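You operate a simulated robot arm through the tools that you are given. There is no shell and no other tool. Be economical: measure what you need, move in short steps, check, and stop when the job is done.

You are at the controls of a simulated robot arm. One attempt, no reset.

Task
Shut the follower on the new cartridge and pack the green bearing full of grease.
Fine: pump till its sight strip is full; bleed the hose, then park the coupler.
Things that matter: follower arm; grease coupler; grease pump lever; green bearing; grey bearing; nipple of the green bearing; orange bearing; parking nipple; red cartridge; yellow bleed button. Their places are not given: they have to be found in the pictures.

It is judged by the outcome, as a careful person would: the job done as asked, and still so three seconds after it is handed in. It fails if anything else is knocked over, pushed out of place, dropped, spilled or broken.

Robot
A 7-joint arm with a two-finger parallel gripper, fixed in place. Base frame: the origin is at the foot of the arm, x ahead of it, y to its left, z up; the work surface is at about z = 0.82. Lengths are in m, angles in degrees, forces in N, time in s.
With the tool pointing down near the work surface it reaches from about 0.38 to 0.8 m from the base axis. Its first joint turns from -143.0 to 143.0 degrees. Payload 3 kg.
The tool frame sits at the grasp point between the pads (the TCP): z along the fingers, y along the line on which they close. The tips reach 0.03 m beyond it. Largest opening 0.11 m; finger width 0.02, thickness 0.01; the body of the gripper, 0.048 by 0.112 m, starts 0.055 m behind the TCP.
Orientation is told as [roll, pitch, yaw] about the base's x, y, z axes, in that order, counted from this pose: with the fingers straight down and closing along the base's y, the tool's x points along the base's -x, its y along +y and its z along -z.

Tools
- The arm moves only by the tool jog_arm. Its argument "rows" is a list of rows, each a list of 3 entries, a list of its own where there are three numbers: the turn, a rotation vector about the tool's x, y, z in rad, then the shift along the tool's x, y, z in mm, then the closure, from 0 (fully open) to 1 (shut). In form: [[[ax, ay, az], [dx, dy, dz], grip], ...]. A call has 1 to 8 rows; each row is the pose to reach, as a shift and turn from the pose commanded when the call began, along the tool's axes at that moment. A row lasts 0.2 s, in which the tool goes at most 0.05 m and 8.6 degrees; a call with a longer step from one row to the next is refused whole, and so is a gripper value outside its range. Where a pose cannot be reached the arm comes as near as it can. A force on the tool above 90 N (or 10 N above the force at the start of the call, whichever is more), or a blocked arm, ends the call early, and 0.2 s more pass. The fingers move at their own pace (about 0.153 m/s each) and stop on an object; they squeeze with about 23 N. The grip force told is the motor's: it shows also when the fingers shut on nothing. Time passes only in rows, and 0.2 s behind the last, so rows that repeat a pose let the fingers close. It gives the time, the measured TCP pose, the force on the tool (base axes), the opening and the grip force at its end, in the units of the frame above (readings bear some noise), with the torque about the TCP (base axes, N m) and any sound that the robot's microphone picked up.
- Cameras (640 x 400 px; columns grow to the right, rows downward): "scene" is fixed at [0.0481, -0.6489, 1.4433]; the picture's right is [0.72, -0.69, 0.00], its down [-0.30, -0.31, -0.90] and it looks along [0.62, 0.65, -0.43] (base axes); focal length 256 px, centre (320, 200). "wrist" rides on the gripper at [0.072, 0.017, -0.103] in the tool frame; the picture's right is [-0.23, 0.97, 0.00], its down [-0.76, -0.18, -0.62] and it looks along [-0.61, -0.14, 0.78] (tool axes); focal length 222 px, centre (320, 200).
- grab_frame(camera): a new picture of that camera. The clock stands still meanwhile.
- lift_body(by): slides the trunk up (or, below 0, down) by that many m; the arm rides with it, the base frame stays. It gives what a move gives, with no picture.
- pixel_to_xyz(camera, pixels): for up to 12 pixels [column, row] of the newest picture of that camera ("zoom" is the newest enlarged one), the place [x, y, z] in the base frame of the surface seen there, good to about 0.002 m. The clock stands still meanwhile.
- enlarge(camera, box): a new picture of the part [left, top, right, bottom] of that camera's present view, enlarged. The clock stands still meanwhile.
- sign_off(): hands the job in; it is judged then, once.

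Work in short steps. Measure before you move; look again where a grasp or a placing could have gone wrong, and mend it. You have 80 turns and 38 pictures in all, those below and enlarged ones among them. Open the gripper and draw the arm clear of the work before you hand the job in, unless the task says otherwise; then end with one line.

The tools are called after "Emit:" as name(argument=value, ...) on one line, values as JSON. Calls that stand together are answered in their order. jog_arm: Moves the arm, as the interface text tells. Its arguments: {"type":"object","properties":{"rows":{"type":"array"}},"required":["rows"]} The other tools are called the same way: lift_body (by) slides the trunk up or down; grab_frame (camera) takes a picture; pixel_to_xyz (camera, pixels) gives the place of the surface under pixels of a picture; enlarge (camera, box) takes an enlarged picture of a part of a camera's view; sign_off () hands the job in.

At the start:

```text
t: 0.0
tcp_pos: [0.495, -0.024, 1.3511]
ee_rot: [0.1, 0.0, 0.1]
wrist_force: [-0.8, -0.6, -0.9]
wrist_torque: [-0.01, -0.02, -0.01]
gripper_width: 0.1099
gripper_force: 0.0
trunk travel left (down, up): [-0.35, 0.14]
```

scene: 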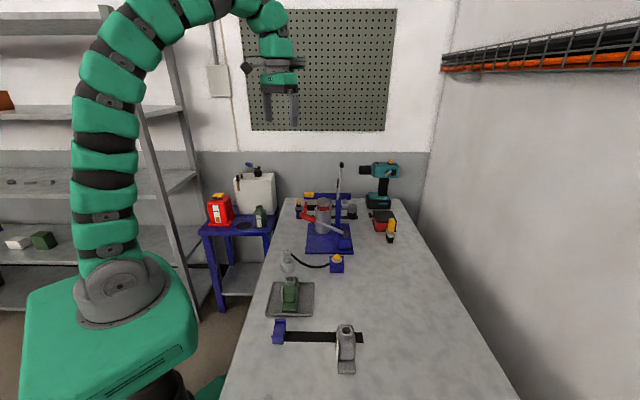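
wrist: 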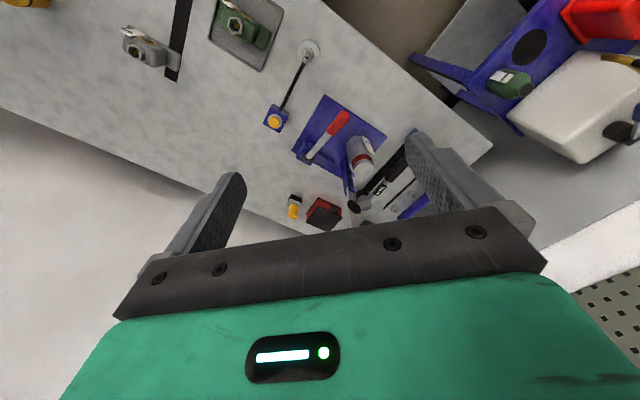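

The bench shows the pump around (325,225), a green part at (290,295), and a grey clamp-like part at (345,345). I enlarge those areas first.

Emit:
enlarge(camera="scene", box=[260, 150, 420, 250])

Emit:
enlarge(camera="scene", box=[240, 240, 400, 380])

Emit:
enlarge(camera="wrist", box=[100, 0, 420, 230])

```text
4.00 times, centred on (340, 200) of scene
```

zoom: 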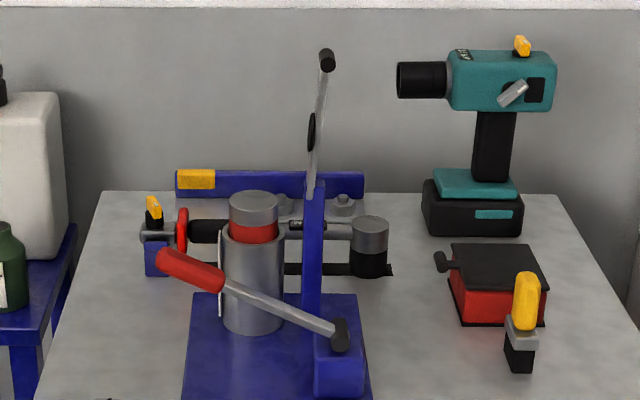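

```text
2.86 times, centred on (320, 310) of scene
```

zoom: 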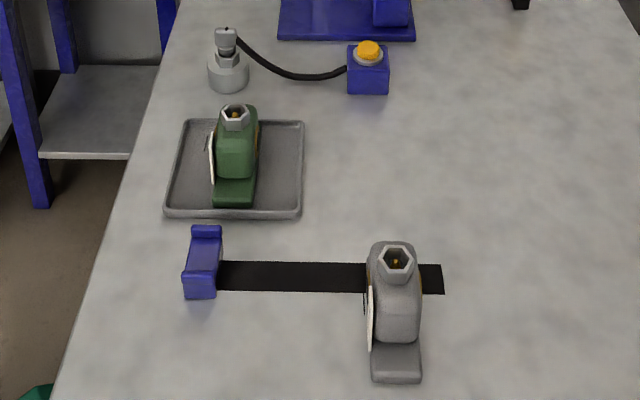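

```text
1.74 times, centred on (260, 115) of wrist
```

zoom: 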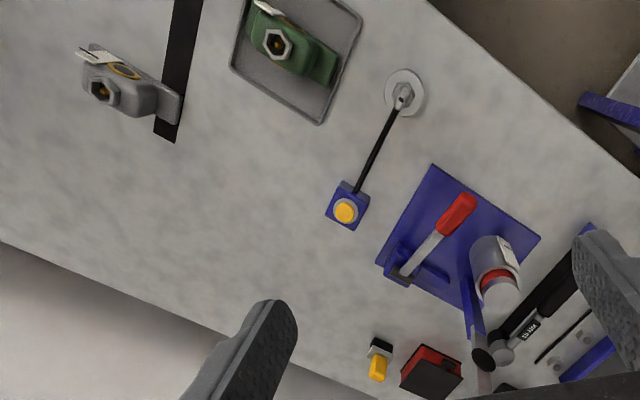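

I measure the main parts in both views.

Emit:
pixel_to_xyz(camera="scene", pixels=[[287, 253], [287, 267], [337, 257], [290, 280], [282, 295], [347, 331], [303, 216], [315, 220], [345, 233], [342, 165], [338, 197], [323, 200]])

Emit:
pixel_to_xyz(camera="zoom", pixels=[[402, 97], [412, 82], [345, 210], [275, 42], [463, 203], [450, 220], [395, 270], [480, 357], [500, 288], [490, 250], [470, 290], [262, 5]])

Emit:
enlarge(camera="scene", box=[290, 155, 360, 200])

```text
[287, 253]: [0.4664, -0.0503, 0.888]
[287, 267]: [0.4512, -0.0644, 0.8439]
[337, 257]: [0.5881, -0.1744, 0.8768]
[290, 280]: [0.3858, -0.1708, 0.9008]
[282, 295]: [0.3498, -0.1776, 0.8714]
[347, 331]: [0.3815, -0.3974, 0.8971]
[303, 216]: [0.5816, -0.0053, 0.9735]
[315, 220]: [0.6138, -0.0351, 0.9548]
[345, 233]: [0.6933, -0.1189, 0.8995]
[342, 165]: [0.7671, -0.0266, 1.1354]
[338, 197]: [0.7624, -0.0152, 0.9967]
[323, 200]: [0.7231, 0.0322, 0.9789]
```

```text
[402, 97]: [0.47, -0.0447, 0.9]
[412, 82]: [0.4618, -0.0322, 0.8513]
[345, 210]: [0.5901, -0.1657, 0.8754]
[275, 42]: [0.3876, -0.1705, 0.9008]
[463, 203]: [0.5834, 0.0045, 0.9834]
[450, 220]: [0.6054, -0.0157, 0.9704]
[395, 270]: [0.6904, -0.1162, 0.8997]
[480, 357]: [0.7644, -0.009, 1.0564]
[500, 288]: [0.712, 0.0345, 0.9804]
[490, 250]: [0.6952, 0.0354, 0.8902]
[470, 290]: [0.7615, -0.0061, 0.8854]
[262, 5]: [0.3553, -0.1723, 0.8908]
```

```text
8.89 times, centred on (325, 178) of scene
```

zoom: 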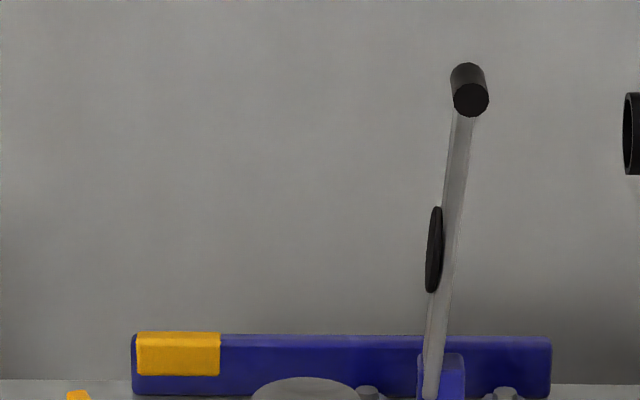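

The follower arm pivots at about (0.762,-0.015,0.99) with its knob at (0.767,-0.027,1.135), and it swings toward the cartridge at (0.716,0.033). I look closer at the coupler and the green bearing.

Emit:
enlarge(camera="scene", box=[260, 245, 350, 320])

Emit:
pixel_to_xyz(camera="scene", pixels=[[341, 168], [342, 163], [341, 175], [340, 182], [338, 185], [339, 190], [326, 198], [318, 201], [350, 235], [340, 228], [330, 227], [325, 224]])

```text
5.33 times, centred on (305, 282) of scene
```

zoom: 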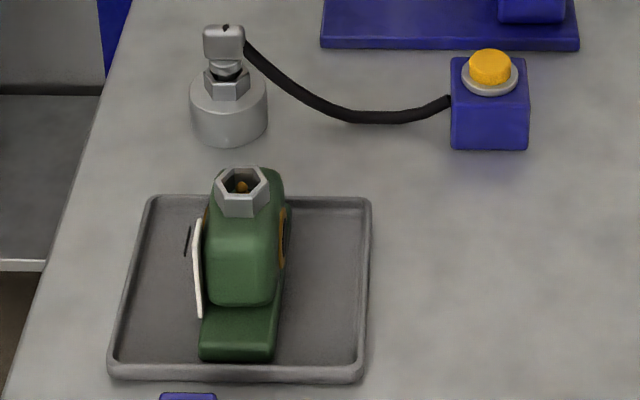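

```text
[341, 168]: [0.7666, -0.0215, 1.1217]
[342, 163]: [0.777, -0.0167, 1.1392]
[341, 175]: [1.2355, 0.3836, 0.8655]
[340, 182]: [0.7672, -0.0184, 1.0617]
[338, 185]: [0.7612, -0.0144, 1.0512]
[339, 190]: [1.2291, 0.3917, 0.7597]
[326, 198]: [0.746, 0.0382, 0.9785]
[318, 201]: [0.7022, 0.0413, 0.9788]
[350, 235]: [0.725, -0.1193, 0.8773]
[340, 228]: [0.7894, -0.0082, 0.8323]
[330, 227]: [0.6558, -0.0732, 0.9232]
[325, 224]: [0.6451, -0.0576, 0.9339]
```

I measure the nipple cup rim, the coupler and the strip in this zoom.

Emit:
pixel_to_xyz(camera="zoom", pixels=[[232, 170], [259, 169], [267, 182], [252, 197], [225, 195], [217, 182], [241, 187], [224, 28], [210, 45], [238, 45], [227, 70], [225, 88]])

Emit:
pixel_to_xyz(camera="zoom", pixels=[[197, 225], [199, 310], [241, 215], [228, 130], [489, 55], [490, 68], [465, 80], [515, 80], [490, 120], [244, 48], [350, 118], [187, 240]])

```text
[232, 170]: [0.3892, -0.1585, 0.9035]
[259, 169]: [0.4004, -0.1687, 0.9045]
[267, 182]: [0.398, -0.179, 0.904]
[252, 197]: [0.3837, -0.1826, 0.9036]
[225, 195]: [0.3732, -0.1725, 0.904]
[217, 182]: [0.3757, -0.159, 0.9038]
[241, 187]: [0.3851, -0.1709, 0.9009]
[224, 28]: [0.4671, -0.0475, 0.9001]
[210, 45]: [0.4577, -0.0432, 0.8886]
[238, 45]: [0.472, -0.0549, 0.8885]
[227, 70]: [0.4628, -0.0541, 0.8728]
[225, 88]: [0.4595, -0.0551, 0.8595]
```

```text
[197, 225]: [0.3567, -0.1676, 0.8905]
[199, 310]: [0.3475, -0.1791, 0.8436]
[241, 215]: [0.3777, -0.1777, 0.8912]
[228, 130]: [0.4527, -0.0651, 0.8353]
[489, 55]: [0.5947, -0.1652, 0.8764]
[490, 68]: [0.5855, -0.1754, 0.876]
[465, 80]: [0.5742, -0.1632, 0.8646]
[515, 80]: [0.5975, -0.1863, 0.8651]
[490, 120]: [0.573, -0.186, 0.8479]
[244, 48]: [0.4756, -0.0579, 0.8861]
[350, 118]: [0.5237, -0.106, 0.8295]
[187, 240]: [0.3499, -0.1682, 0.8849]
```

The green cup mouth is flat at z=0.904, centred on (0.387,-0.170). Before moving behind the follower arm I check where the drill and the neighbouring parts are.

Emit:
pixel_to_xyz(camera="scene", pixels=[[361, 170], [370, 170], [390, 165], [380, 190], [370, 205], [392, 222], [380, 215], [370, 216], [352, 208], [306, 213], [340, 195], [302, 202]])

Emit:
jog_arm(rows=[[[0, 0, 0.14], [-30, 0, 0], 1], [[0, 0, 0.28], [-70, 0, 0], 1], [[0, 0, 0.42], [-110, 0, 0], 1], [[0, 0, 0.56], [-150, 0, 0], 1], [[0, 0, 0.7], [-190, 0, 0], 1], [[0, 0, 0.763], [-200, 0, 30], 1], [[0, 0, 0.763], [-200, 0, 60], 1]])

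```text
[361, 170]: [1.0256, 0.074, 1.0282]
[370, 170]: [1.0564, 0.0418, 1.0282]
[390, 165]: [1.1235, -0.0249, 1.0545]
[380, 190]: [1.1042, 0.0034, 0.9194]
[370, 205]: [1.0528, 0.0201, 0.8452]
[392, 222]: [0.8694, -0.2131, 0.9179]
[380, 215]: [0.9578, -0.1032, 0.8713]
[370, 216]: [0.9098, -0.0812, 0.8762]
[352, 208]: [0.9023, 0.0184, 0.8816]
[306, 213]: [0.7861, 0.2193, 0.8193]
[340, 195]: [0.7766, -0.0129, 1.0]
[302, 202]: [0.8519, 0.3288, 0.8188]
```

```text
t: 1.6
tcp_pos: [0.6277, -0.0384, 1.2732]
ee_rot: [0.0, -0.1, -43.7]
wrist_force: [0.1, 0.0, 0.4]
wrist_torque: [-0.07, -0.02, 0.0]
gripper_width: 0.0001
gripper_force: 23.3
out of reach, approached as far as the arm can: row 2, 3, 4, 5, 6, 7
trunk travel left (down, up): [-0.35, 0.14]
```

The arm cannot reach that far out at this height with the tool vertical. I raise the trunk and tilt the fingers about 30° outward along the follower's pivot axis. The drill, at x>1.0, is clear.

Emit:
lift_body(by=0.14)

Emit:
jog_arm(rows=[[[-0.14, 0, 0], [0, 0, 0], 1], [[-0.28, 0, 0], [0, 0, 0], 1], [[-0.42, 0, 0], [0, 0, 0], 1], [[-0.52, 0, 0], [0, 0, 0], 1]])

```text
t: 3.3
tcp_pos: [0.6284, -0.0403, 1.4118]
ee_rot: [0.0, 0.0, -43.7]
wrist_force: [0.8, 0.2, -0.6]
wrist_torque: [0.0, 0.02, -0.03]
gripper_width: 0.0
gripper_force: 22.8
trunk travel left (down, up): [-0.49, 0.0]
```

```text
t: 4.3
tcp_pos: [0.627, -0.0404, 1.4128]
ee_rot: [29.8, 0.1, -43.6]
wrist_force: [0.1, 0.5, -0.9]
wrist_torque: [0.02, -0.01, 0.01]
gripper_width: 0.0001
gripper_force: 22.5
trunk travel left (down, up): [-0.49, 0.0]
```

The tool is now tilted. I move to a point above and behind the knob.

Emit:
jog_arm(rows=[[[0, 0, 0], [-21, -2, 40], 1], [[0, 0, 0], [-42, -4, 80], 1], [[0, 0, 0], [-63, -6, 119], 1], [[0, 0, 0], [-85, -9, 159], 1], [[0, 0, 0], [-106, -11, 199], 1], [[0, 0, 0], [-127, -13, 238], 1], [[0, 0, 0], [-127, -13, 238], 1]])

Emit:
enlarge(camera="scene", box=[280, 110, 400, 240])

```text
t: 5.9
tcp_pos: [0.7941, -0.0497, 1.199]
ee_rot: [29.7, 0.0, -43.6]
wrist_force: [0.0, 0.0, -0.3]
wrist_torque: [0.01, -0.01, -0.01]
gripper_width: 0.0001
gripper_force: 22.5
trunk travel left (down, up): [-0.49, 0.0]
```

```text
3.08 times, centred on (340, 175) of scene
```

zoom: 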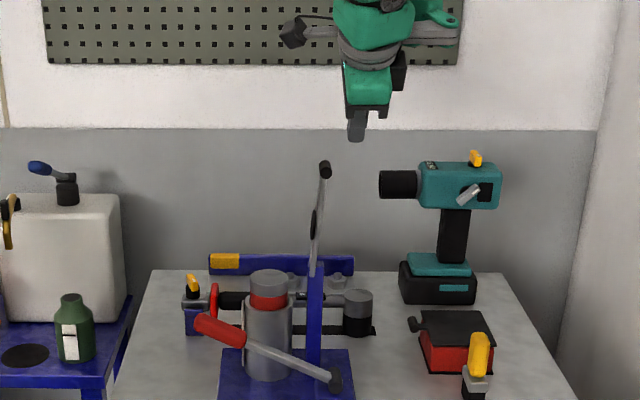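

The fingers are behind the follower arm, with the finger at zoom (355,125) and the knob at (324,168). I lower them to start height.

Emit:
jog_arm(rows=[[[0, 0, 0], [0, -18, 31], 1], [[0, 0, 0], [0, -35.5, 62], 1], [[0, 0, 0], [0, -35.5, 62], 1]])

Emit:
enlarge(camera="scene", box=[290, 130, 380, 240])

```text
t: 6.7
tcp_pos: [0.792, -0.0502, 1.1282]
ee_rot: [29.8, -0.1, -43.7]
wrist_force: [0.7, 0.0, 0.0]
wrist_torque: [0.01, 0.02, -0.03]
gripper_width: 0.0
gripper_force: 23.1
trunk travel left (down, up): [-0.49, 0.0]
```

```text
3.64 times, centred on (335, 185) of scene
```

zoom: 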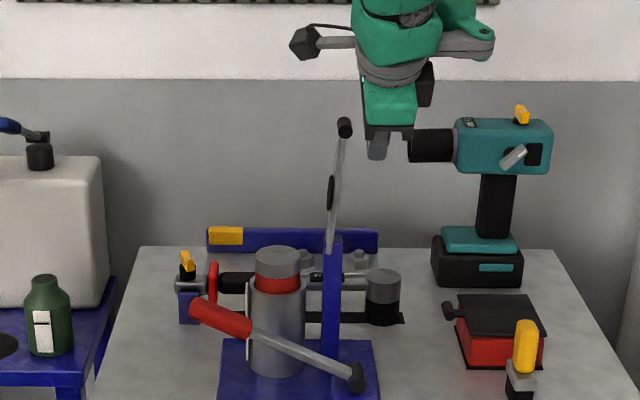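

The finger sits right behind the knob, clear of everything. I push along the arc.

Emit:
jog_arm(rows=[[[0, 0, 0], [16, 0, 0], 1], [[0, 0, 0], [30, 0, 0], 1], [[0, 0, 0], [45, 0, 0], 1], [[0, 0, 0], [60, 0, 0], 1], [[0, 0, 0], [75, -2, 3.5], 1], [[0, 0, 0], [89.4, -4.2, 7.3], 1], [[0, 0, 0], [103, -7.5, 13.5], 1], [[0, 0, 0], [115.4, -11.8, 20.7], 1]])

Emit:
enlarge(camera="scene", box=[290, 130, 380, 240])

```text
t: 8.5
tcp_pos: [0.7096, 0.0293, 1.103]
ee_rot: [29.8, 0.0, -43.7]
wrist_force: [0.5, 0.2, -0.3]
wrist_torque: [-0.01, 0.02, -0.02]
gripper_width: 0.0
gripper_force: 22.9
trunk travel left (down, up): [-0.49, 0.0]
```

```text
3.64 times, centred on (335, 185) of scene
```

zoom: 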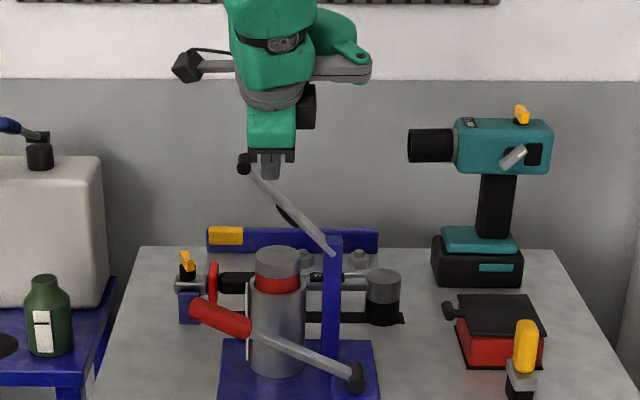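

The arm has followed to about 45°. I continue down to closed.

Emit:
jog_arm(rows=[[[0, 0, 0], [11, -5, 8.7], 1], [[0, 0, 0], [21, -10.7, 18.8], 1], [[0, 0, 0], [29, -17, 30], 1], [[0, 0, 0], [36, -24, 41.7], 1], [[0, 0, 0], [40, -31, 54], 1], [[0, 0, 0], [43.6, -38, 66], 1], [[0, 0, 0], [43.6, -40.5, 71], 1]])

Emit:
enlarge(camera="scene", box=[290, 130, 380, 240])

```text
t: 10.1
tcp_pos: [0.6776, 0.0608, 1.023]
ee_rot: [29.7, 0.0, -43.6]
wrist_force: [0.1, 1.1, -0.9]
wrist_torque: [-0.03, -0.03, 0.0]
gripper_width: 0.0
gripper_force: 22.6
trunk travel left (down, up): [-0.49, 0.0]
```

```text
3.64 times, centred on (335, 185) of scene
```

zoom: 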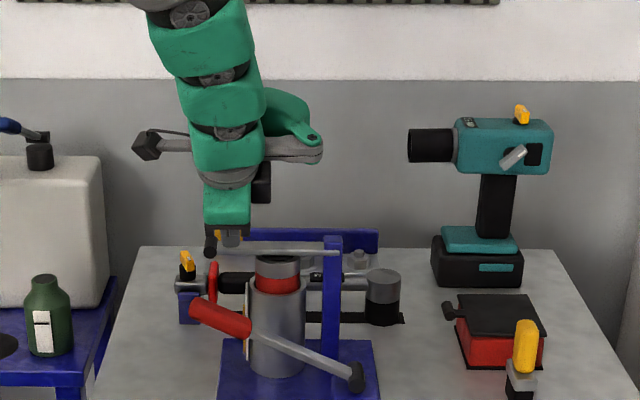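

The arm is nearly horizontal over the cartridge. I press further down gently, watching the force.

Emit:
jog_arm(rows=[[[0, 0, 0], [0, -2.5, 4.3], 1], [[0, 0, 0], [0, -5, 8.7], 1], [[0, 0, 0], [0, -7.5, 13], 1], [[0, 0, 0], [0, -7.5, 13], 1]])

Emit:
enlarge(camera="scene", box=[300, 180, 360, 240])

```text
t: 11.0
tcp_pos: [0.6779, 0.0603, 1.0194]
ee_rot: [30.5, -0.6, -43.9]
wrist_force: [-30.4, -2.4, 49.0]
wrist_torque: [0.14, 0.6, 0.13]
gripper_width: 0.0001
gripper_force: 22.9
trunk travel left (down, up): [-0.49, 0.0]
stopped in row 4: the force on the tool passed its limit at 94 N (the readings are from after the stop); the commanded pose is now the measured one
```

```text
6.67 times, centred on (330, 210) of scene
```

zoom: 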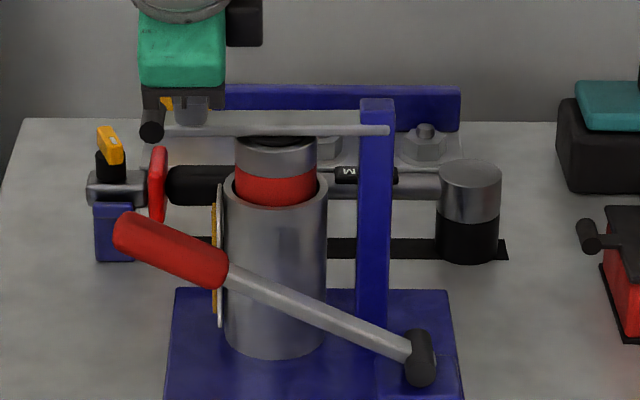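

It is hard against its stop, flat on the cartridge. I lift off and check that it stays.

Emit:
jog_arm(rows=[[[0, 0, 0], [0, 5, -9], 1], [[0, 0, 0], [0, 25, -43], 1], [[0, 0, 0], [0, 45, -78], 1], [[0, 0, 0], [0, 55, -115], 1], [[0, 0, 0], [0, 65, -155], 1]])

Emit:
enlarge(camera="scene", box=[300, 180, 360, 240])

```text
t: 12.2
tcp_pos: [0.6659, 0.045, 1.181]
ee_rot: [30.3, -0.4, -43.9]
wrist_force: [0.0, 0.3, -0.4]
wrist_torque: [0.0, 0.01, -0.01]
gripper_width: 0.0
gripper_force: 22.7
trunk travel left (down, up): [-0.49, 0.0]
```

```text
6.67 times, centred on (330, 210) of scene
```

zoom: 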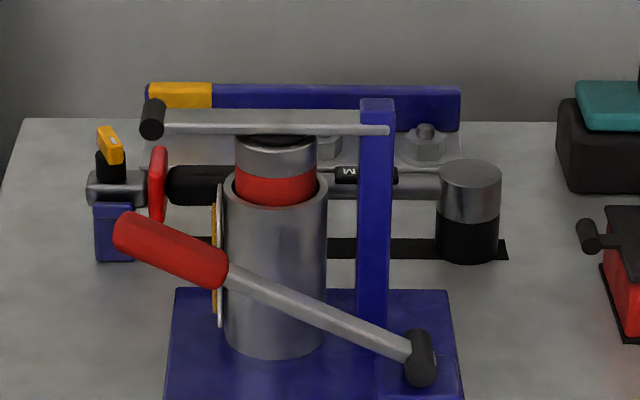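

The follower stays shut. I straighten the tool, keeping the closing direction perpendicular to the hose, and go above the parked coupler.

Emit:
jog_arm(rows=[[[0.14, 0, 0], [10, -30, 0], 1], [[0.28, 0, 0], [20, -61, 2], 1], [[0.42, 0, 0], [30, -91, 4], 1], [[0.529, 0, 0], [40, -122, 5], 0.6], [[0.529, 0, 0], [53, -162, 6], 0.6], [[0.529, 0, 0], [67, -203, 8], 0.6], [[0.529, 0, 0], [80, -243, 10], 0.6], [[0.529, 0, 0], [80, -243, 10], 0.6]])

Emit:
grab_frame(camera="wrist")

```text
t: 14.0
tcp_pos: [0.4661, -0.0485, 1.0486]
ee_rot: [0.0, -0.5, -43.9]
wrist_force: [0.3, 0.1, -0.3]
wrist_torque: [-0.03, -0.01, 0.04]
gripper_width: 0.0439
gripper_force: 0.0
trunk travel left (down, up): [-0.49, 0.0]
```

```text
24 pictures are left
```

wrist: 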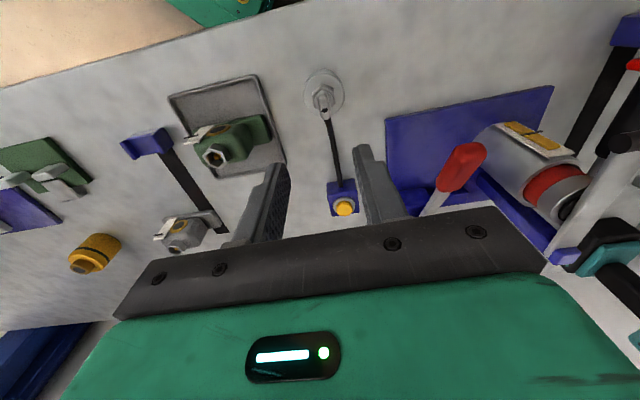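

The coupler is at about (322,102) in the wrist view. I enlarge and measure it together with the green bearing and its strip.

Emit:
enlarge(camera="wrist", box=[160, 60, 360, 200])

Emit:
pixel_to_xyz(camera="wrist", pixels=[[323, 98], [316, 97], [331, 96], [323, 108], [330, 113], [314, 111], [322, 84], [213, 156], [203, 153], [224, 158], [200, 135], [198, 132]])

```text
2.86 times, centred on (260, 130) of wrist
```

zoom: 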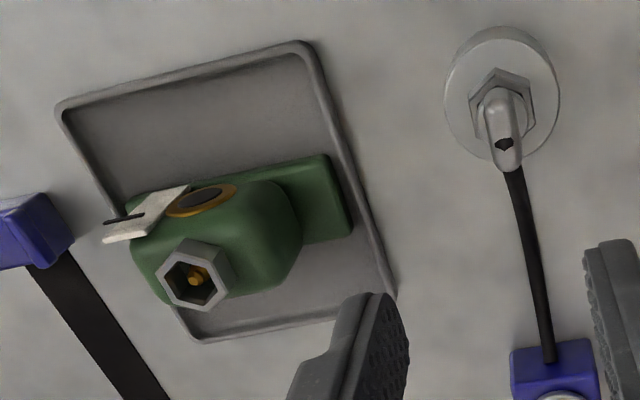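

```text
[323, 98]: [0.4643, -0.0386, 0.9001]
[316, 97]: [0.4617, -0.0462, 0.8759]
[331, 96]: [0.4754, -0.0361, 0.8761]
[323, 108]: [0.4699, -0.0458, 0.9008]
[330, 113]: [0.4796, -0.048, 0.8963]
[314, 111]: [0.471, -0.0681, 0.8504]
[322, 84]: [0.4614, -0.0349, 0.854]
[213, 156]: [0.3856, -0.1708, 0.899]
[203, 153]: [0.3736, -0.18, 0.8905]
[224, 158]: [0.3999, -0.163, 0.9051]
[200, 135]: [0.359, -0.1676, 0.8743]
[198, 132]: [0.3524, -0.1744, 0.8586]
```

Emit:
pixel_to_xyz(camera="zoom", pixels=[[497, 68], [531, 84], [533, 118], [470, 82], [471, 118], [502, 92], [490, 115], [522, 110], [505, 145], [506, 165], [492, 165], [520, 162]])

Emit:
pixel_to_xyz(camera="zoom", pixels=[[190, 240], [232, 258], [228, 295], [200, 310], [160, 290], [160, 250], [195, 272], [446, 90], [559, 90], [503, 28], [487, 95], [517, 95]])

```text
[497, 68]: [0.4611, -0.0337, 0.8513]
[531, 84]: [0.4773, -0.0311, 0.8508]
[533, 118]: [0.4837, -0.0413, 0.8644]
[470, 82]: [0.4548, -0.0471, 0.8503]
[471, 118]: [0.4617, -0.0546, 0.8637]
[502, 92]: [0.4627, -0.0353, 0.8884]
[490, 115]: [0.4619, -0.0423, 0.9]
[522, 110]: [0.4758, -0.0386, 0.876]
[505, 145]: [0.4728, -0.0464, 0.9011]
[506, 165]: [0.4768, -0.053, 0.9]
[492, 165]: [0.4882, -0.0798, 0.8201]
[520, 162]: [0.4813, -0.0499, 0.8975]
```

```text
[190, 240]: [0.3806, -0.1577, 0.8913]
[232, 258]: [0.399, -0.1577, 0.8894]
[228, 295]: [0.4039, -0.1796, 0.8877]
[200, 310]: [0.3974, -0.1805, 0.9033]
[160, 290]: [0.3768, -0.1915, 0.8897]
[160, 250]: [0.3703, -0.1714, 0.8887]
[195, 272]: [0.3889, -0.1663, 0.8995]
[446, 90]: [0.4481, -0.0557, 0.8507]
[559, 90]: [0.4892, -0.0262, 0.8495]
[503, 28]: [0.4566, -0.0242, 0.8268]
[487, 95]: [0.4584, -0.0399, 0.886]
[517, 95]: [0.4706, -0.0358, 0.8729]
```

The head runs along the hose direction, centred near (0.4695,-0.044), with z from 0.876 to 0.901. I shift 5 mm along the closing axis and descend with the tips just above the parking hex.

Emit:
jog_arm(rows=[[[0, 0, 0], [0, 5, 40], 0.6], [[0, 0, 0], [0, 5, 80], 0.6], [[0, 0, 0], [0, 5, 115], 0.6], [[0, 0, 0], [0, 5, 135], 0.6], [[0, 0, 0], [0, 5, 148], 0.6], [[0, 0, 0], [0, 5, 148], 0.6]])

Emit:
enlarge(camera="scene", box=[255, 225, 335, 285])

```text
t: 15.4
tcp_pos: [0.4706, -0.0458, 0.8998]
ee_rot: [-0.1, -0.5, -43.9]
wrist_force: [-0.1, 1.2, -0.3]
wrist_torque: [-0.02, 0.02, -0.01]
gripper_width: 0.0438
gripper_force: 0.2
trunk travel left (down, up): [-0.49, 0.0]
```

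```text
6.67 times, centred on (295, 255) of scene
```

zoom: 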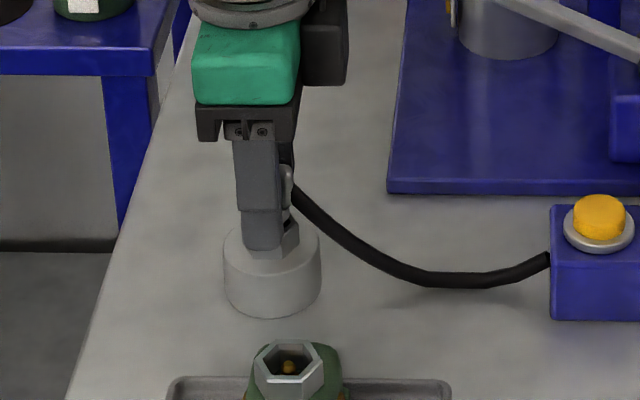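

The fingers straddle the head. I close.

Emit:
jog_arm(rows=[[[0, 0, 0], [0, 0, 0], 0.8], [[0, 0, 0], [0, 0, 0], 1], [[0, 0, 0], [0, 0, 0], 1], [[0, 0, 0], [0, 0, 0], 1]])

```text
t: 16.4
tcp_pos: [0.4718, -0.0477, 0.9001]
ee_rot: [-0.1, -0.4, -44.0]
wrist_force: [0.5, -0.4, 0.1]
wrist_torque: [0.0, -0.01, 0.01]
gripper_width: 0.0209
gripper_force: 22.6
trunk travel left (down, up): [-0.49, 0.0]
```

The coupler is gripped at 21 mm width. I pull it up straight and slowly.

Emit:
jog_arm(rows=[[[0, 0, 0], [0, 0, -6], 1], [[0, 0, 0], [0, 0, -12], 1], [[0, 0, 0], [0, 0, -20], 1], [[0, 0, 0], [0, 0, -35], 1], [[0, 0, 0], [0, 0, -50], 1], [[0, 0, 0], [0, 0, -65], 1]])

Emit:
enlarge(camera="scene", box=[255, 205, 335, 285])

Emit:
enlarge(camera="wrist", box=[160, 40, 480, 240])

```text
t: 17.8
tcp_pos: [0.4709, -0.0466, 0.9665]
ee_rot: [-0.1, -0.5, -43.8]
wrist_force: [-0.4, 0.3, -0.8]
wrist_torque: [0.03, 0.0, 0.0]
gripper_width: 0.0206
gripper_force: 22.8
trunk travel left (down, up): [-0.49, 0.0]
```

```text
5.00 times, centred on (295, 245) of scene
```

zoom: 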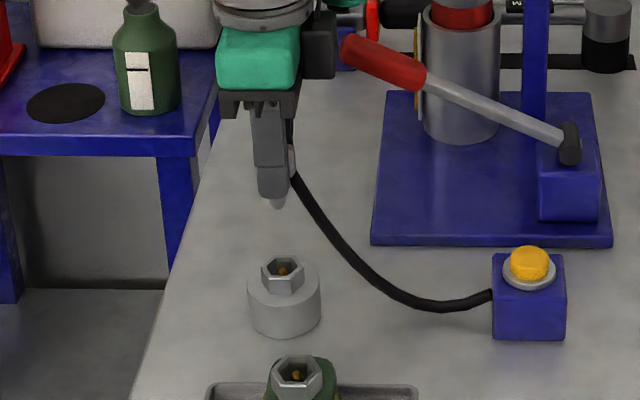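

```text
2.00 times, centred on (320, 140) of wrist
```

zoom: 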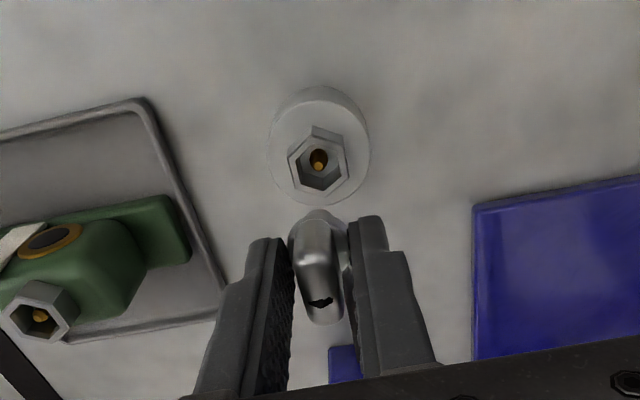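

The coupler is clear, and the parking cup is an identical hex with an orange nipple. I measure both cups the same way to get the exact shift.

Emit:
pixel_to_xyz(camera="zoom", pixels=[[291, 158], [314, 141], [340, 150], [347, 175], [324, 192], [297, 183], [318, 157], [318, 165], [320, 127], [270, 140], [369, 140], [318, 88]])

Emit:
pixel_to_xyz(camera="zoom", pixels=[[7, 315], [20, 296], [50, 297], [66, 318], [55, 340], [22, 334], [38, 315], [40, 320], [42, 312], [318, 302], [300, 235], [315, 220]])

Emit:
pixel_to_xyz(camera="scene", pixels=[[287, 253], [290, 280]])

```text
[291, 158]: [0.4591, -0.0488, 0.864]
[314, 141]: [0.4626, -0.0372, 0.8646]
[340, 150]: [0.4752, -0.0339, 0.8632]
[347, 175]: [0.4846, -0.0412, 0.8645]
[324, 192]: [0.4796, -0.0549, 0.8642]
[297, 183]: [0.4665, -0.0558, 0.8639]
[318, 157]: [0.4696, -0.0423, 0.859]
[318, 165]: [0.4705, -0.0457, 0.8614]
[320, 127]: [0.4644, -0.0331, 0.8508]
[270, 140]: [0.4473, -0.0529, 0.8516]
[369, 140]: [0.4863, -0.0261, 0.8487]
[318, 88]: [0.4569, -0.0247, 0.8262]
```

```text
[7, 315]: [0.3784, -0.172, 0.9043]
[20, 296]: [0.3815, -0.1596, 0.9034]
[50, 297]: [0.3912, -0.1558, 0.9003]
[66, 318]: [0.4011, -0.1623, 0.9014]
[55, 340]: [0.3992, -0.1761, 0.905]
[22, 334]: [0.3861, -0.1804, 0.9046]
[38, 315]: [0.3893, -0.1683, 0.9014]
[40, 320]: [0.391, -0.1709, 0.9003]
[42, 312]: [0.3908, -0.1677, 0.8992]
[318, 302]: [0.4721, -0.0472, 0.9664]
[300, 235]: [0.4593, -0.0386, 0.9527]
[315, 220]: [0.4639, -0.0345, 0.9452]
```

```text
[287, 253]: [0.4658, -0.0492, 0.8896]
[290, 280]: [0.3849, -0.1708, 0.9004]
```

The shift from parking to green is about (-82,-123) mm, with +40 mm in z. I hover above the green cup, turning the coupler so its hose exit faces the bleed box.

Emit:
jog_arm(rows=[[[0, 0, 0], [0, 0, -10], 1], [[0, 0, -0.128], [-4, -24, -12], 1], [[0, 0, -0.256], [-9, -49, -12], 1], [[0, 0, -0.384], [-13, -73, -12], 1], [[0, 0, -0.512], [-17, -97, -12], 1], [[0, 0, -0.64], [-22, -121, -12], 1], [[0, 0, -0.766], [-26, -145.6, -12], 1], [[0, 0, -0.766], [-26, -145.6, -12], 1]])

Emit:
enlarge(camera="wrist", box=[200, 60, 440, 210])

Emit:
enlarge(camera="scene", box=[250, 220, 350, 320])

```text
t: 19.6
tcp_pos: [0.3896, -0.1676, 0.976]
ee_rot: [-0.3, -0.2, 0.1]
wrist_force: [0.1, -0.4, -0.7]
wrist_torque: [-0.02, -0.02, 0.03]
gripper_width: 0.0208
gripper_force: 22.7
trunk travel left (down, up): [-0.49, 0.0]
```

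```text
2.67 times, centred on (320, 135) of wrist
```

zoom: 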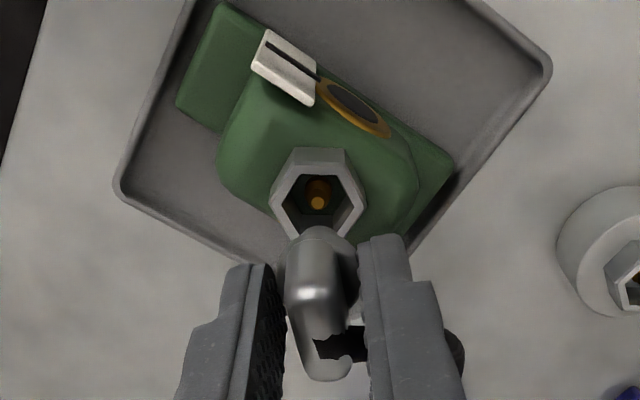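

```text
4.00 times, centred on (300, 270) of scene
```

zoom: 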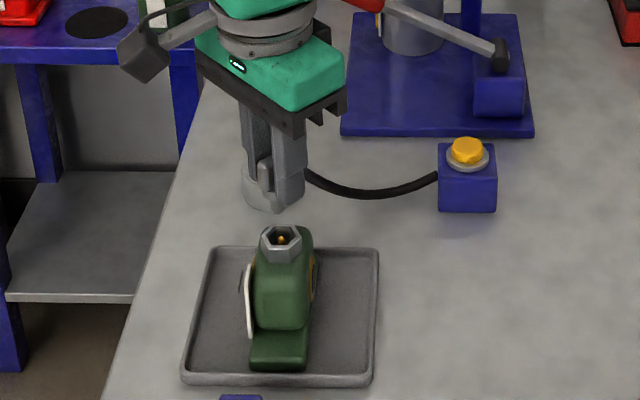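

I retake the wrist zoom so I can measure the cup rim from close range.

Emit:
enlarge(camera="wrist", box=[280, 100, 360, 160])

```text
6.67 times, centred on (320, 130) of wrist
```

zoom: 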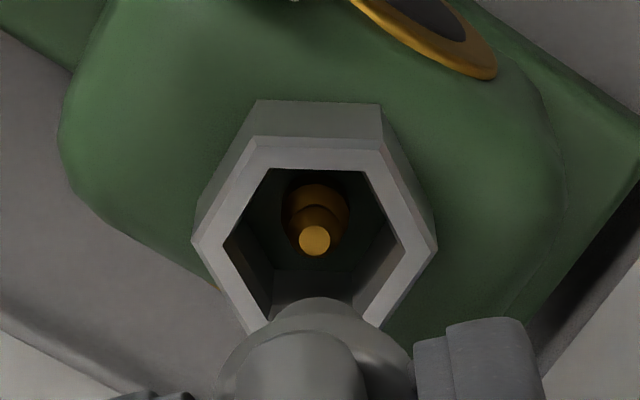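

Emit:
pixel_to_xyz(camera="zoom", pixels=[[315, 240], [252, 142], [380, 146], [434, 240], [196, 240], [405, 242], [224, 242], [268, 160], [366, 163], [300, 230], [328, 240], [235, 310]])

```text
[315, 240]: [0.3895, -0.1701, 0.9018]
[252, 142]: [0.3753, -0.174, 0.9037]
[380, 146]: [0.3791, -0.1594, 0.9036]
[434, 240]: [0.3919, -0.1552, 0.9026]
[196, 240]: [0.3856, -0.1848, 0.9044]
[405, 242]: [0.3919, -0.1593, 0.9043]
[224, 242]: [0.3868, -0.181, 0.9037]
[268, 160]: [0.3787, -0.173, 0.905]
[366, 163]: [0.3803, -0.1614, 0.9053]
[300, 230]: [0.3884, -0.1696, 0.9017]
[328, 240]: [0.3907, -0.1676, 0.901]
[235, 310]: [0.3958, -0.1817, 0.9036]
```

The cup centre is about (0.3887,-0.170), so I shift by (-0.8,-2.4) mm and descend carefully toward the seated height (TCP z about 0.940).

Emit:
jog_arm(rows=[[[0, 0, 0], [0.8, -2.4, 0], 1], [[0, 0, 0], [0.8, -2.4, 8], 1], [[0, 0, 0], [0.8, -2.4, 15], 1], [[0, 0, 0], [0.8, -2.4, 20], 1], [[0, 0, 0], [0.8, -2.4, 25], 1], [[0, 0, 0], [0.8, -2.4, 29], 1], [[0, 0, 0], [0.8, -2.4, 32], 1]])

```text
t: 21.2
tcp_pos: [0.3872, -0.1711, 0.9458]
ee_rot: [-0.3, -0.1, 0.0]
wrist_force: [2.1, 0.9, -0.8]
wrist_torque: [0.02, -0.09, -0.04]
gripper_width: 0.0207
gripper_force: 22.6
trunk travel left (down, up): [-0.49, 0.0]
```

There is little force, so it is entering. I go the last few millimetres until it seats.

Emit:
jog_arm(rows=[[[0, 0, 0], [0, 0, 2], 1], [[0, 0, 0], [0, 0, 4], 1], [[0, 0, 0], [0, 0, 6], 1], [[0, 0, 0], [0, 0, 6], 1]])

Emit:
enlarge(camera="scene", box=[260, 235, 350, 315])

```text
t: 22.2
tcp_pos: [0.3872, -0.1707, 0.9401]
ee_rot: [-0.4, -0.3, 0.0]
wrist_force: [0.5, 0.0, 8.3]
wrist_torque: [0.01, 0.02, 0.02]
gripper_width: 0.0206
gripper_force: 23.2
trunk travel left (down, up): [-0.49, 0.0]
```

```text
5.00 times, centred on (305, 275) of scene
```

zoom: 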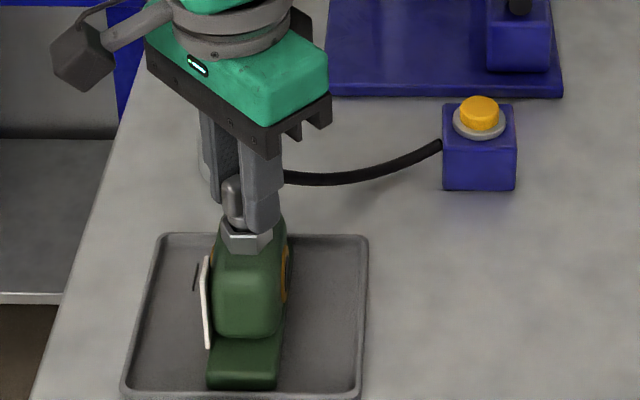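

It touches at z=0.940 with 8 N, the expected seat height. I press slightly more to be sure, then release.

Emit:
jog_arm(rows=[[[0, 0, 0], [0, 0, 1.5], 1], [[0, 0, 0], [0, 0, 3], 1], [[0, 0, 0], [0, 0, 3], 1]])

```text
t: 23.0
tcp_pos: [0.3884, -0.1708, 0.9362]
ee_rot: [-0.3, -0.3, 0.0]
wrist_force: [1.6, 0.4, 15.2]
wrist_torque: [-0.01, -0.1, 0.05]
gripper_width: 0.0207
gripper_force: 22.9
trunk travel left (down, up): [-0.49, 0.0]
```

It yielded a little, to z=0.936 at 15 N. I press a bit further to find the firm stop.

Emit:
jog_arm(rows=[[[0, 0, 0], [0, 0, 1.5], 1], [[0, 0, 0], [0, 0, 3], 1], [[0, 0, 0], [0, 0, 3], 1]])

Emit:
enlarge(camera="scene", box=[270, 245, 320, 290])

```text
t: 23.8
tcp_pos: [0.3869, -0.171, 0.9339]
ee_rot: [-0.4, -0.3, 0.0]
wrist_force: [-0.2, 0.1, 13.5]
wrist_torque: [0.03, 0.06, -0.03]
gripper_width: 0.0205
gripper_force: 22.9
trunk travel left (down, up): [-0.49, 0.0]
```

```text
8.89 times, centred on (295, 268) of scene
```

zoom: 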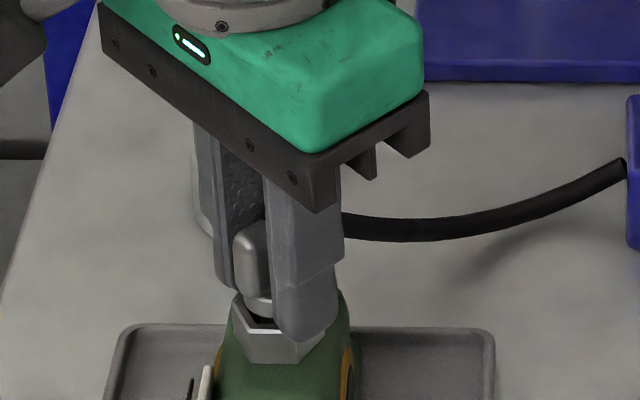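

The coupler appears seated in the cup, and the fingers then slid along it. I back off 4 mm, open and raise, then look.

Emit:
jog_arm(rows=[[[0, 0, 0], [0, 0, -1], 0.7], [[0, 0, 0], [0, 0, -2], 0.6], [[0, 0, 0], [0, 0, -2], 0.5], [[0, 0, 0], [0, 0, -10], 0.5], [[0, 0, 0], [0, 0, -40], 0.5], [[0, 0, 0], [0, 0, -80], 0.5], [[0, 0, 0], [0, 0, -120], 0.5], [[0, 0, 0], [0, 0, -140], 0.5]])

Emit:
enlarge(camera="wrist", box=[220, 30, 420, 155])

```text
t: 25.6
tcp_pos: [0.3869, -0.1718, 1.0751]
ee_rot: [-0.4, -0.4, -0.1]
wrist_force: [1.0, -0.7, 0.3]
wrist_torque: [0.02, 0.01, 0.02]
gripper_width: 0.055
gripper_force: 0.0
trunk travel left (down, up): [-0.49, 0.0]
```

```text
3.20 times, centred on (320, 92) of wrist
```

zoom: 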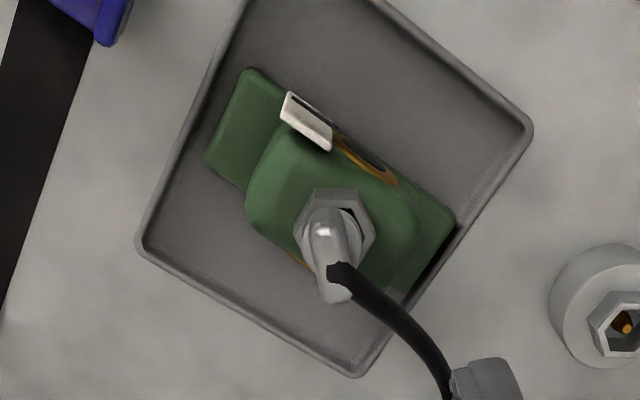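

I verify the seat height and tilt of the coupler head; parked, its top was 0.036 above the cup rim.

Emit:
pixel_to_xyz(camera="zoom", pixels=[[322, 225], [325, 240], [332, 262], [335, 285], [348, 210], [365, 215], [305, 235], [320, 212], [312, 270], [300, 110], [320, 145], [288, 110]])

Emit:
enlarge(camera="scene", box=[265, 240, 345, 310])

```text
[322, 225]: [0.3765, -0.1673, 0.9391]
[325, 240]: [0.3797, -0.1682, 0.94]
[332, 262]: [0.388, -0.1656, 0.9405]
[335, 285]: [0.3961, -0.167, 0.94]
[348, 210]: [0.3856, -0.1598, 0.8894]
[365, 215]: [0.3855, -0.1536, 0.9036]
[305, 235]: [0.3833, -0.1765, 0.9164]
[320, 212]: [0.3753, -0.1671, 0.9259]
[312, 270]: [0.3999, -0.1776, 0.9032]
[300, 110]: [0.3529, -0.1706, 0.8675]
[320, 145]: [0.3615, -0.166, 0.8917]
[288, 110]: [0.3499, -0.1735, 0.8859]
```

```text
5.71 times, centred on (305, 275) of scene
```

zoom: 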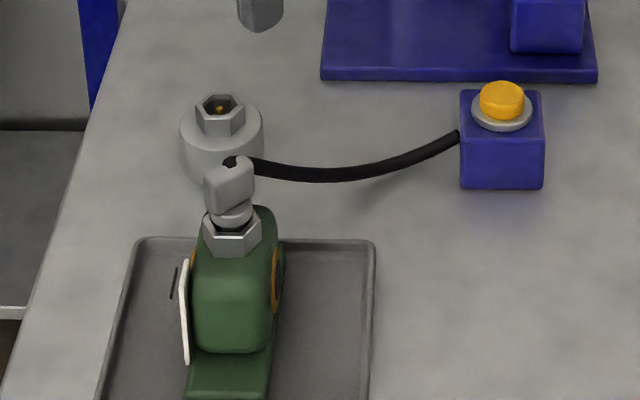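

The head top is at z=0.940, level, so the coupler is seated. Now I go above the red pump handle at about (0.608,-0.022), fingers closed and yaw -44°.

Emit:
jog_arm(rows=[[[0, 0, 0.11], [-30, 20, 0], 1], [[0, 0, 0.22], [-60, 41, 0], 1], [[0, 0, 0.33], [-91, 62, 0], 1], [[0, 0, 0.44], [-122, 83, 0], 1], [[0, 0, 0.55], [-153, 104, 0], 1], [[0, 0, 0.66], [-187, 127, 10], 1], [[0, 0, 0.763], [-221, 150, 25], 1], [[0, 0, 0.763], [-221, 150, 42], 1]])

Emit:
enlarge(camera="scene", box=[280, 180, 360, 250])

```text
t: 27.4
tcp_pos: [0.6088, -0.0189, 1.0313]
ee_rot: [-0.1, -0.4, -43.8]
wrist_force: [-0.1, 0.8, 0.5]
wrist_torque: [-0.01, 0.0, 0.02]
gripper_width: 0.0
gripper_force: 23.0
trunk travel left (down, up): [-0.49, 0.0]
```

```text
5.71 times, centred on (320, 215) of scene
```

zoom: 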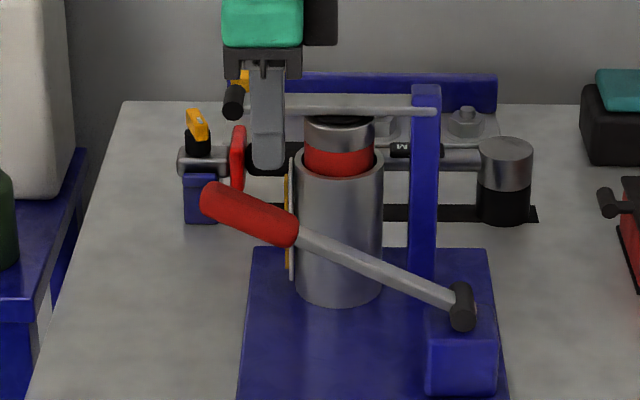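

The finger is directly above the red grip. I press one stroke down and watch the force.

Emit:
jog_arm(rows=[[[0, 0, 0], [0, 0, 15], 1], [[0, 0, 0], [0, -2, 31], 1], [[0, 0, 0], [5, -2, 45], 1], [[0, 0, 0], [9, -2, 60], 1], [[0, 0, 0], [12, -2, 72], 1], [[0, 0, 0], [13, -2, 82], 1]])

```text
t: 28.8
tcp_pos: [0.5978, -0.013, 0.9506]
ee_rot: [-0.1, -0.5, -43.8]
wrist_force: [0.4, 0.2, 4.1]
wrist_torque: [0.03, 0.04, 0.01]
gripper_width: 0.0001
gripper_force: 23.7
trunk travel left (down, up): [-0.49, 0.0]
```

There is only about 4 N, so the lever follows. I continue down to find the end of the stroke.

Emit:
jog_arm(rows=[[[0, 0, 0], [0, 0, 10], 1], [[0, 0, 0], [-1, 0, 20], 1], [[0, 0, 0], [-3, 0, 30], 1], [[0, 0, 0], [-5, 0, 38], 1]])

Emit:
enlarge(camera="scene", box=[280, 180, 360, 250])

```text
t: 29.6
tcp_pos: [0.6001, -0.0135, 0.9308]
ee_rot: [0.5, -1.2, -43.7]
wrist_force: [-23.8, 3.7, 61.2]
wrist_torque: [0.45, 1.2, 0.1]
gripper_width: 0.0001
gripper_force: 23.1
trunk travel left (down, up): [-0.49, 0.0]
stopped in row 4: the force on the tool passed its limit at 104 N (the readings are from after the stop); the commanded pose is now the measured one
```

```text
5.71 times, centred on (320, 215) of scene
```

zoom: 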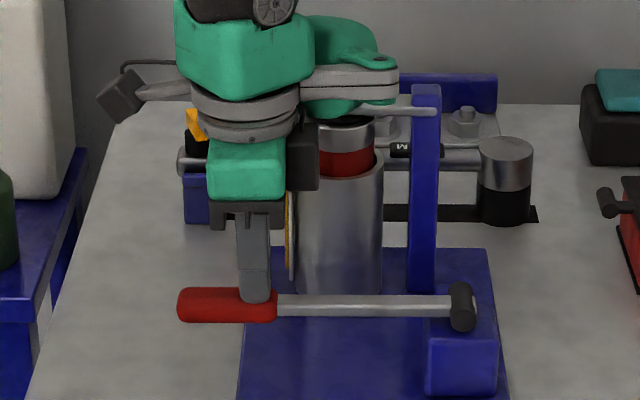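

The stroke ends at about horizontal. I lift off the handle, then go down part way to feel by force whether it springs back.

Emit:
jog_arm(rows=[[[0, 0, 0], [0, 0, -15], 1], [[0, 0, 0], [-4, 0, -45], 1], [[0, 0, 0], [-10, 0, -75], 1], [[0, 0, 0], [-12, 0, -95], 1], [[0, 0, 0], [-12, 0, -95], 1], [[0, 0, 0], [-10, 0, -75], 1], [[0, 0, 0], [-5, 0, -45], 1]])

```text
t: 31.2
tcp_pos: [0.6068, -0.0178, 0.9706]
ee_rot: [0.2, -0.8, -43.7]
wrist_force: [1.5, -0.7, 3.4]
wrist_torque: [0.01, 0.03, -0.02]
gripper_width: 0.0002
gripper_force: 23.1
trunk travel left (down, up): [-0.49, 0.0]
```

It pushes back with 3.4 N, so the lever springs back. I complete this second stroke and lift.

Emit:
jog_arm(rows=[[[0, 0, 0], [3, 0, 15], 1], [[0, 0, 0], [5, 0, 28], 1], [[0, 0, 0], [5, 0, 35], 1], [[0, 0, 0], [5, 0, 35], 1], [[0, 0, 0], [5, 0, 10], 1], [[0, 0, 0], [-2, 0, -30], 1], [[0, 0, 0], [-5, 0, -60], 1]])

```text
t: 32.8
tcp_pos: [0.6095, -0.0217, 1.0311]
ee_rot: [0.2, -0.7, -43.6]
wrist_force: [0.5, -0.7, 0.2]
wrist_torque: [0.0, -0.05, -0.01]
gripper_width: 0.0
gripper_force: 22.7
trunk travel left (down, up): [-0.49, 0.0]
```

Now to a viewing pose for the sight strip, on its (-x,+y) side.

Emit:
jog_arm(rows=[[[0, 0, 0], [20, -33, 0], 1], [[0, 0, 0], [41, -66, 0], 1], [[0, 0, 0.1], [62, -99, 10], 1], [[0, 0, 0.2], [83, -132, 35], 1], [[0, 0, 0.286], [104, -155, 65], 1], [[0, 0, 0.286], [104, -165, 101], 1], [[0, 0, 0.286], [104, -165, 101], 1]])

Emit:
enlarge(camera="wrist", box=[160, 150, 320, 250])

```text
t: 34.4
tcp_pos: [0.4227, -0.0674, 0.9262]
ee_rot: [0.5, -0.7, -60.2]
wrist_force: [-0.1, 0.1, 0.0]
wrist_torque: [-0.03, 0.03, 0.0]
gripper_width: 0.0
gripper_force: 23.1
trunk travel left (down, up): [-0.49, 0.0]
```

```text
4.00 times, centred on (240, 200) of wrist
```

zoom: 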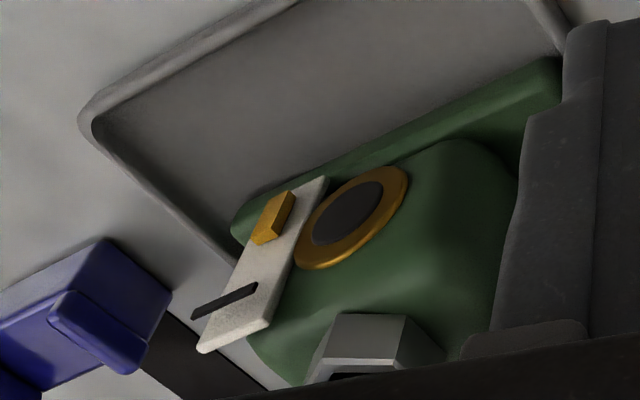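

The strip shows an orange column rising toward a black mark. I measure its progress after two strokes.

Emit:
pixel_to_xyz(camera="zoom", pixels=[[285, 196], [278, 210], [270, 232], [262, 242], [225, 298], [250, 288], [200, 312], [318, 182], [215, 345], [262, 320]])

```text
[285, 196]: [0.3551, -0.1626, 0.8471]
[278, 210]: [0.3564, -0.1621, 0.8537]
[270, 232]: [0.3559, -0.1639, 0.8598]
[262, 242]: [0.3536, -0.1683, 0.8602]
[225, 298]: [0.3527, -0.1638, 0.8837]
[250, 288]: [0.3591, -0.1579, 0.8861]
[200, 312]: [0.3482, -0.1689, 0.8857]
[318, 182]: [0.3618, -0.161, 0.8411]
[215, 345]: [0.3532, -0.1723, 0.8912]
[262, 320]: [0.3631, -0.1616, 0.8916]
```

Bar top is 0.860, the mark about 0.885, and the base about 0.846, so about 7 mm per stroke. I return for three more strokes.

Emit:
jog_arm(rows=[[[0, 0, 0], [0, 0, -45], 1], [[0, 0, -0.05], [-3, 12, -90], 1], [[0, 0, -0.1], [-10, 45, -105], 1], [[0, 0, -0.15], [-20, 80, -105], 1], [[0, 0, -0.2], [-30, 115, -105], 1], [[0, 0, -0.25], [-40, 150, -105], 1], [[0, 0, -0.288], [-51, 185, -105], 1], [[0, 0, -0.288], [-51, 185, -105], 1]])

Emit:
jog_arm(rows=[[[0, 0, 0], [0, 0, 30], 1], [[0, 0, 0], [7, 0, 60], 1], [[0, 0, 0], [11, 0, 82], 1], [[0, 0, 0], [11, 0, 96], 1], [[0, 0, 0], [11, 0, 96], 1], [[0, 0, 0], [11, 0, 75], 1], [[0, 0, 0], [6, 0, 35], 1], [[0, 0, 0], [0, 0, 0], 1]])

```text
t: 36.2
tcp_pos: [0.6049, -0.0201, 1.0353]
ee_rot: [0.2, -0.7, -43.5]
wrist_force: [-0.1, -0.2, -0.4]
wrist_torque: [-0.02, -0.01, 0.03]
gripper_width: 0.0
gripper_force: 22.9
trunk travel left (down, up): [-0.49, 0.0]
```

```text
t: 38.0
tcp_pos: [0.6052, -0.0206, 1.0351]
ee_rot: [0.1, -0.7, -43.5]
wrist_force: [0.1, 0.1, 0.4]
wrist_torque: [-0.01, 0.03, -0.04]
gripper_width: 0.0
gripper_force: 23.0
trunk travel left (down, up): [-0.49, 0.0]
```

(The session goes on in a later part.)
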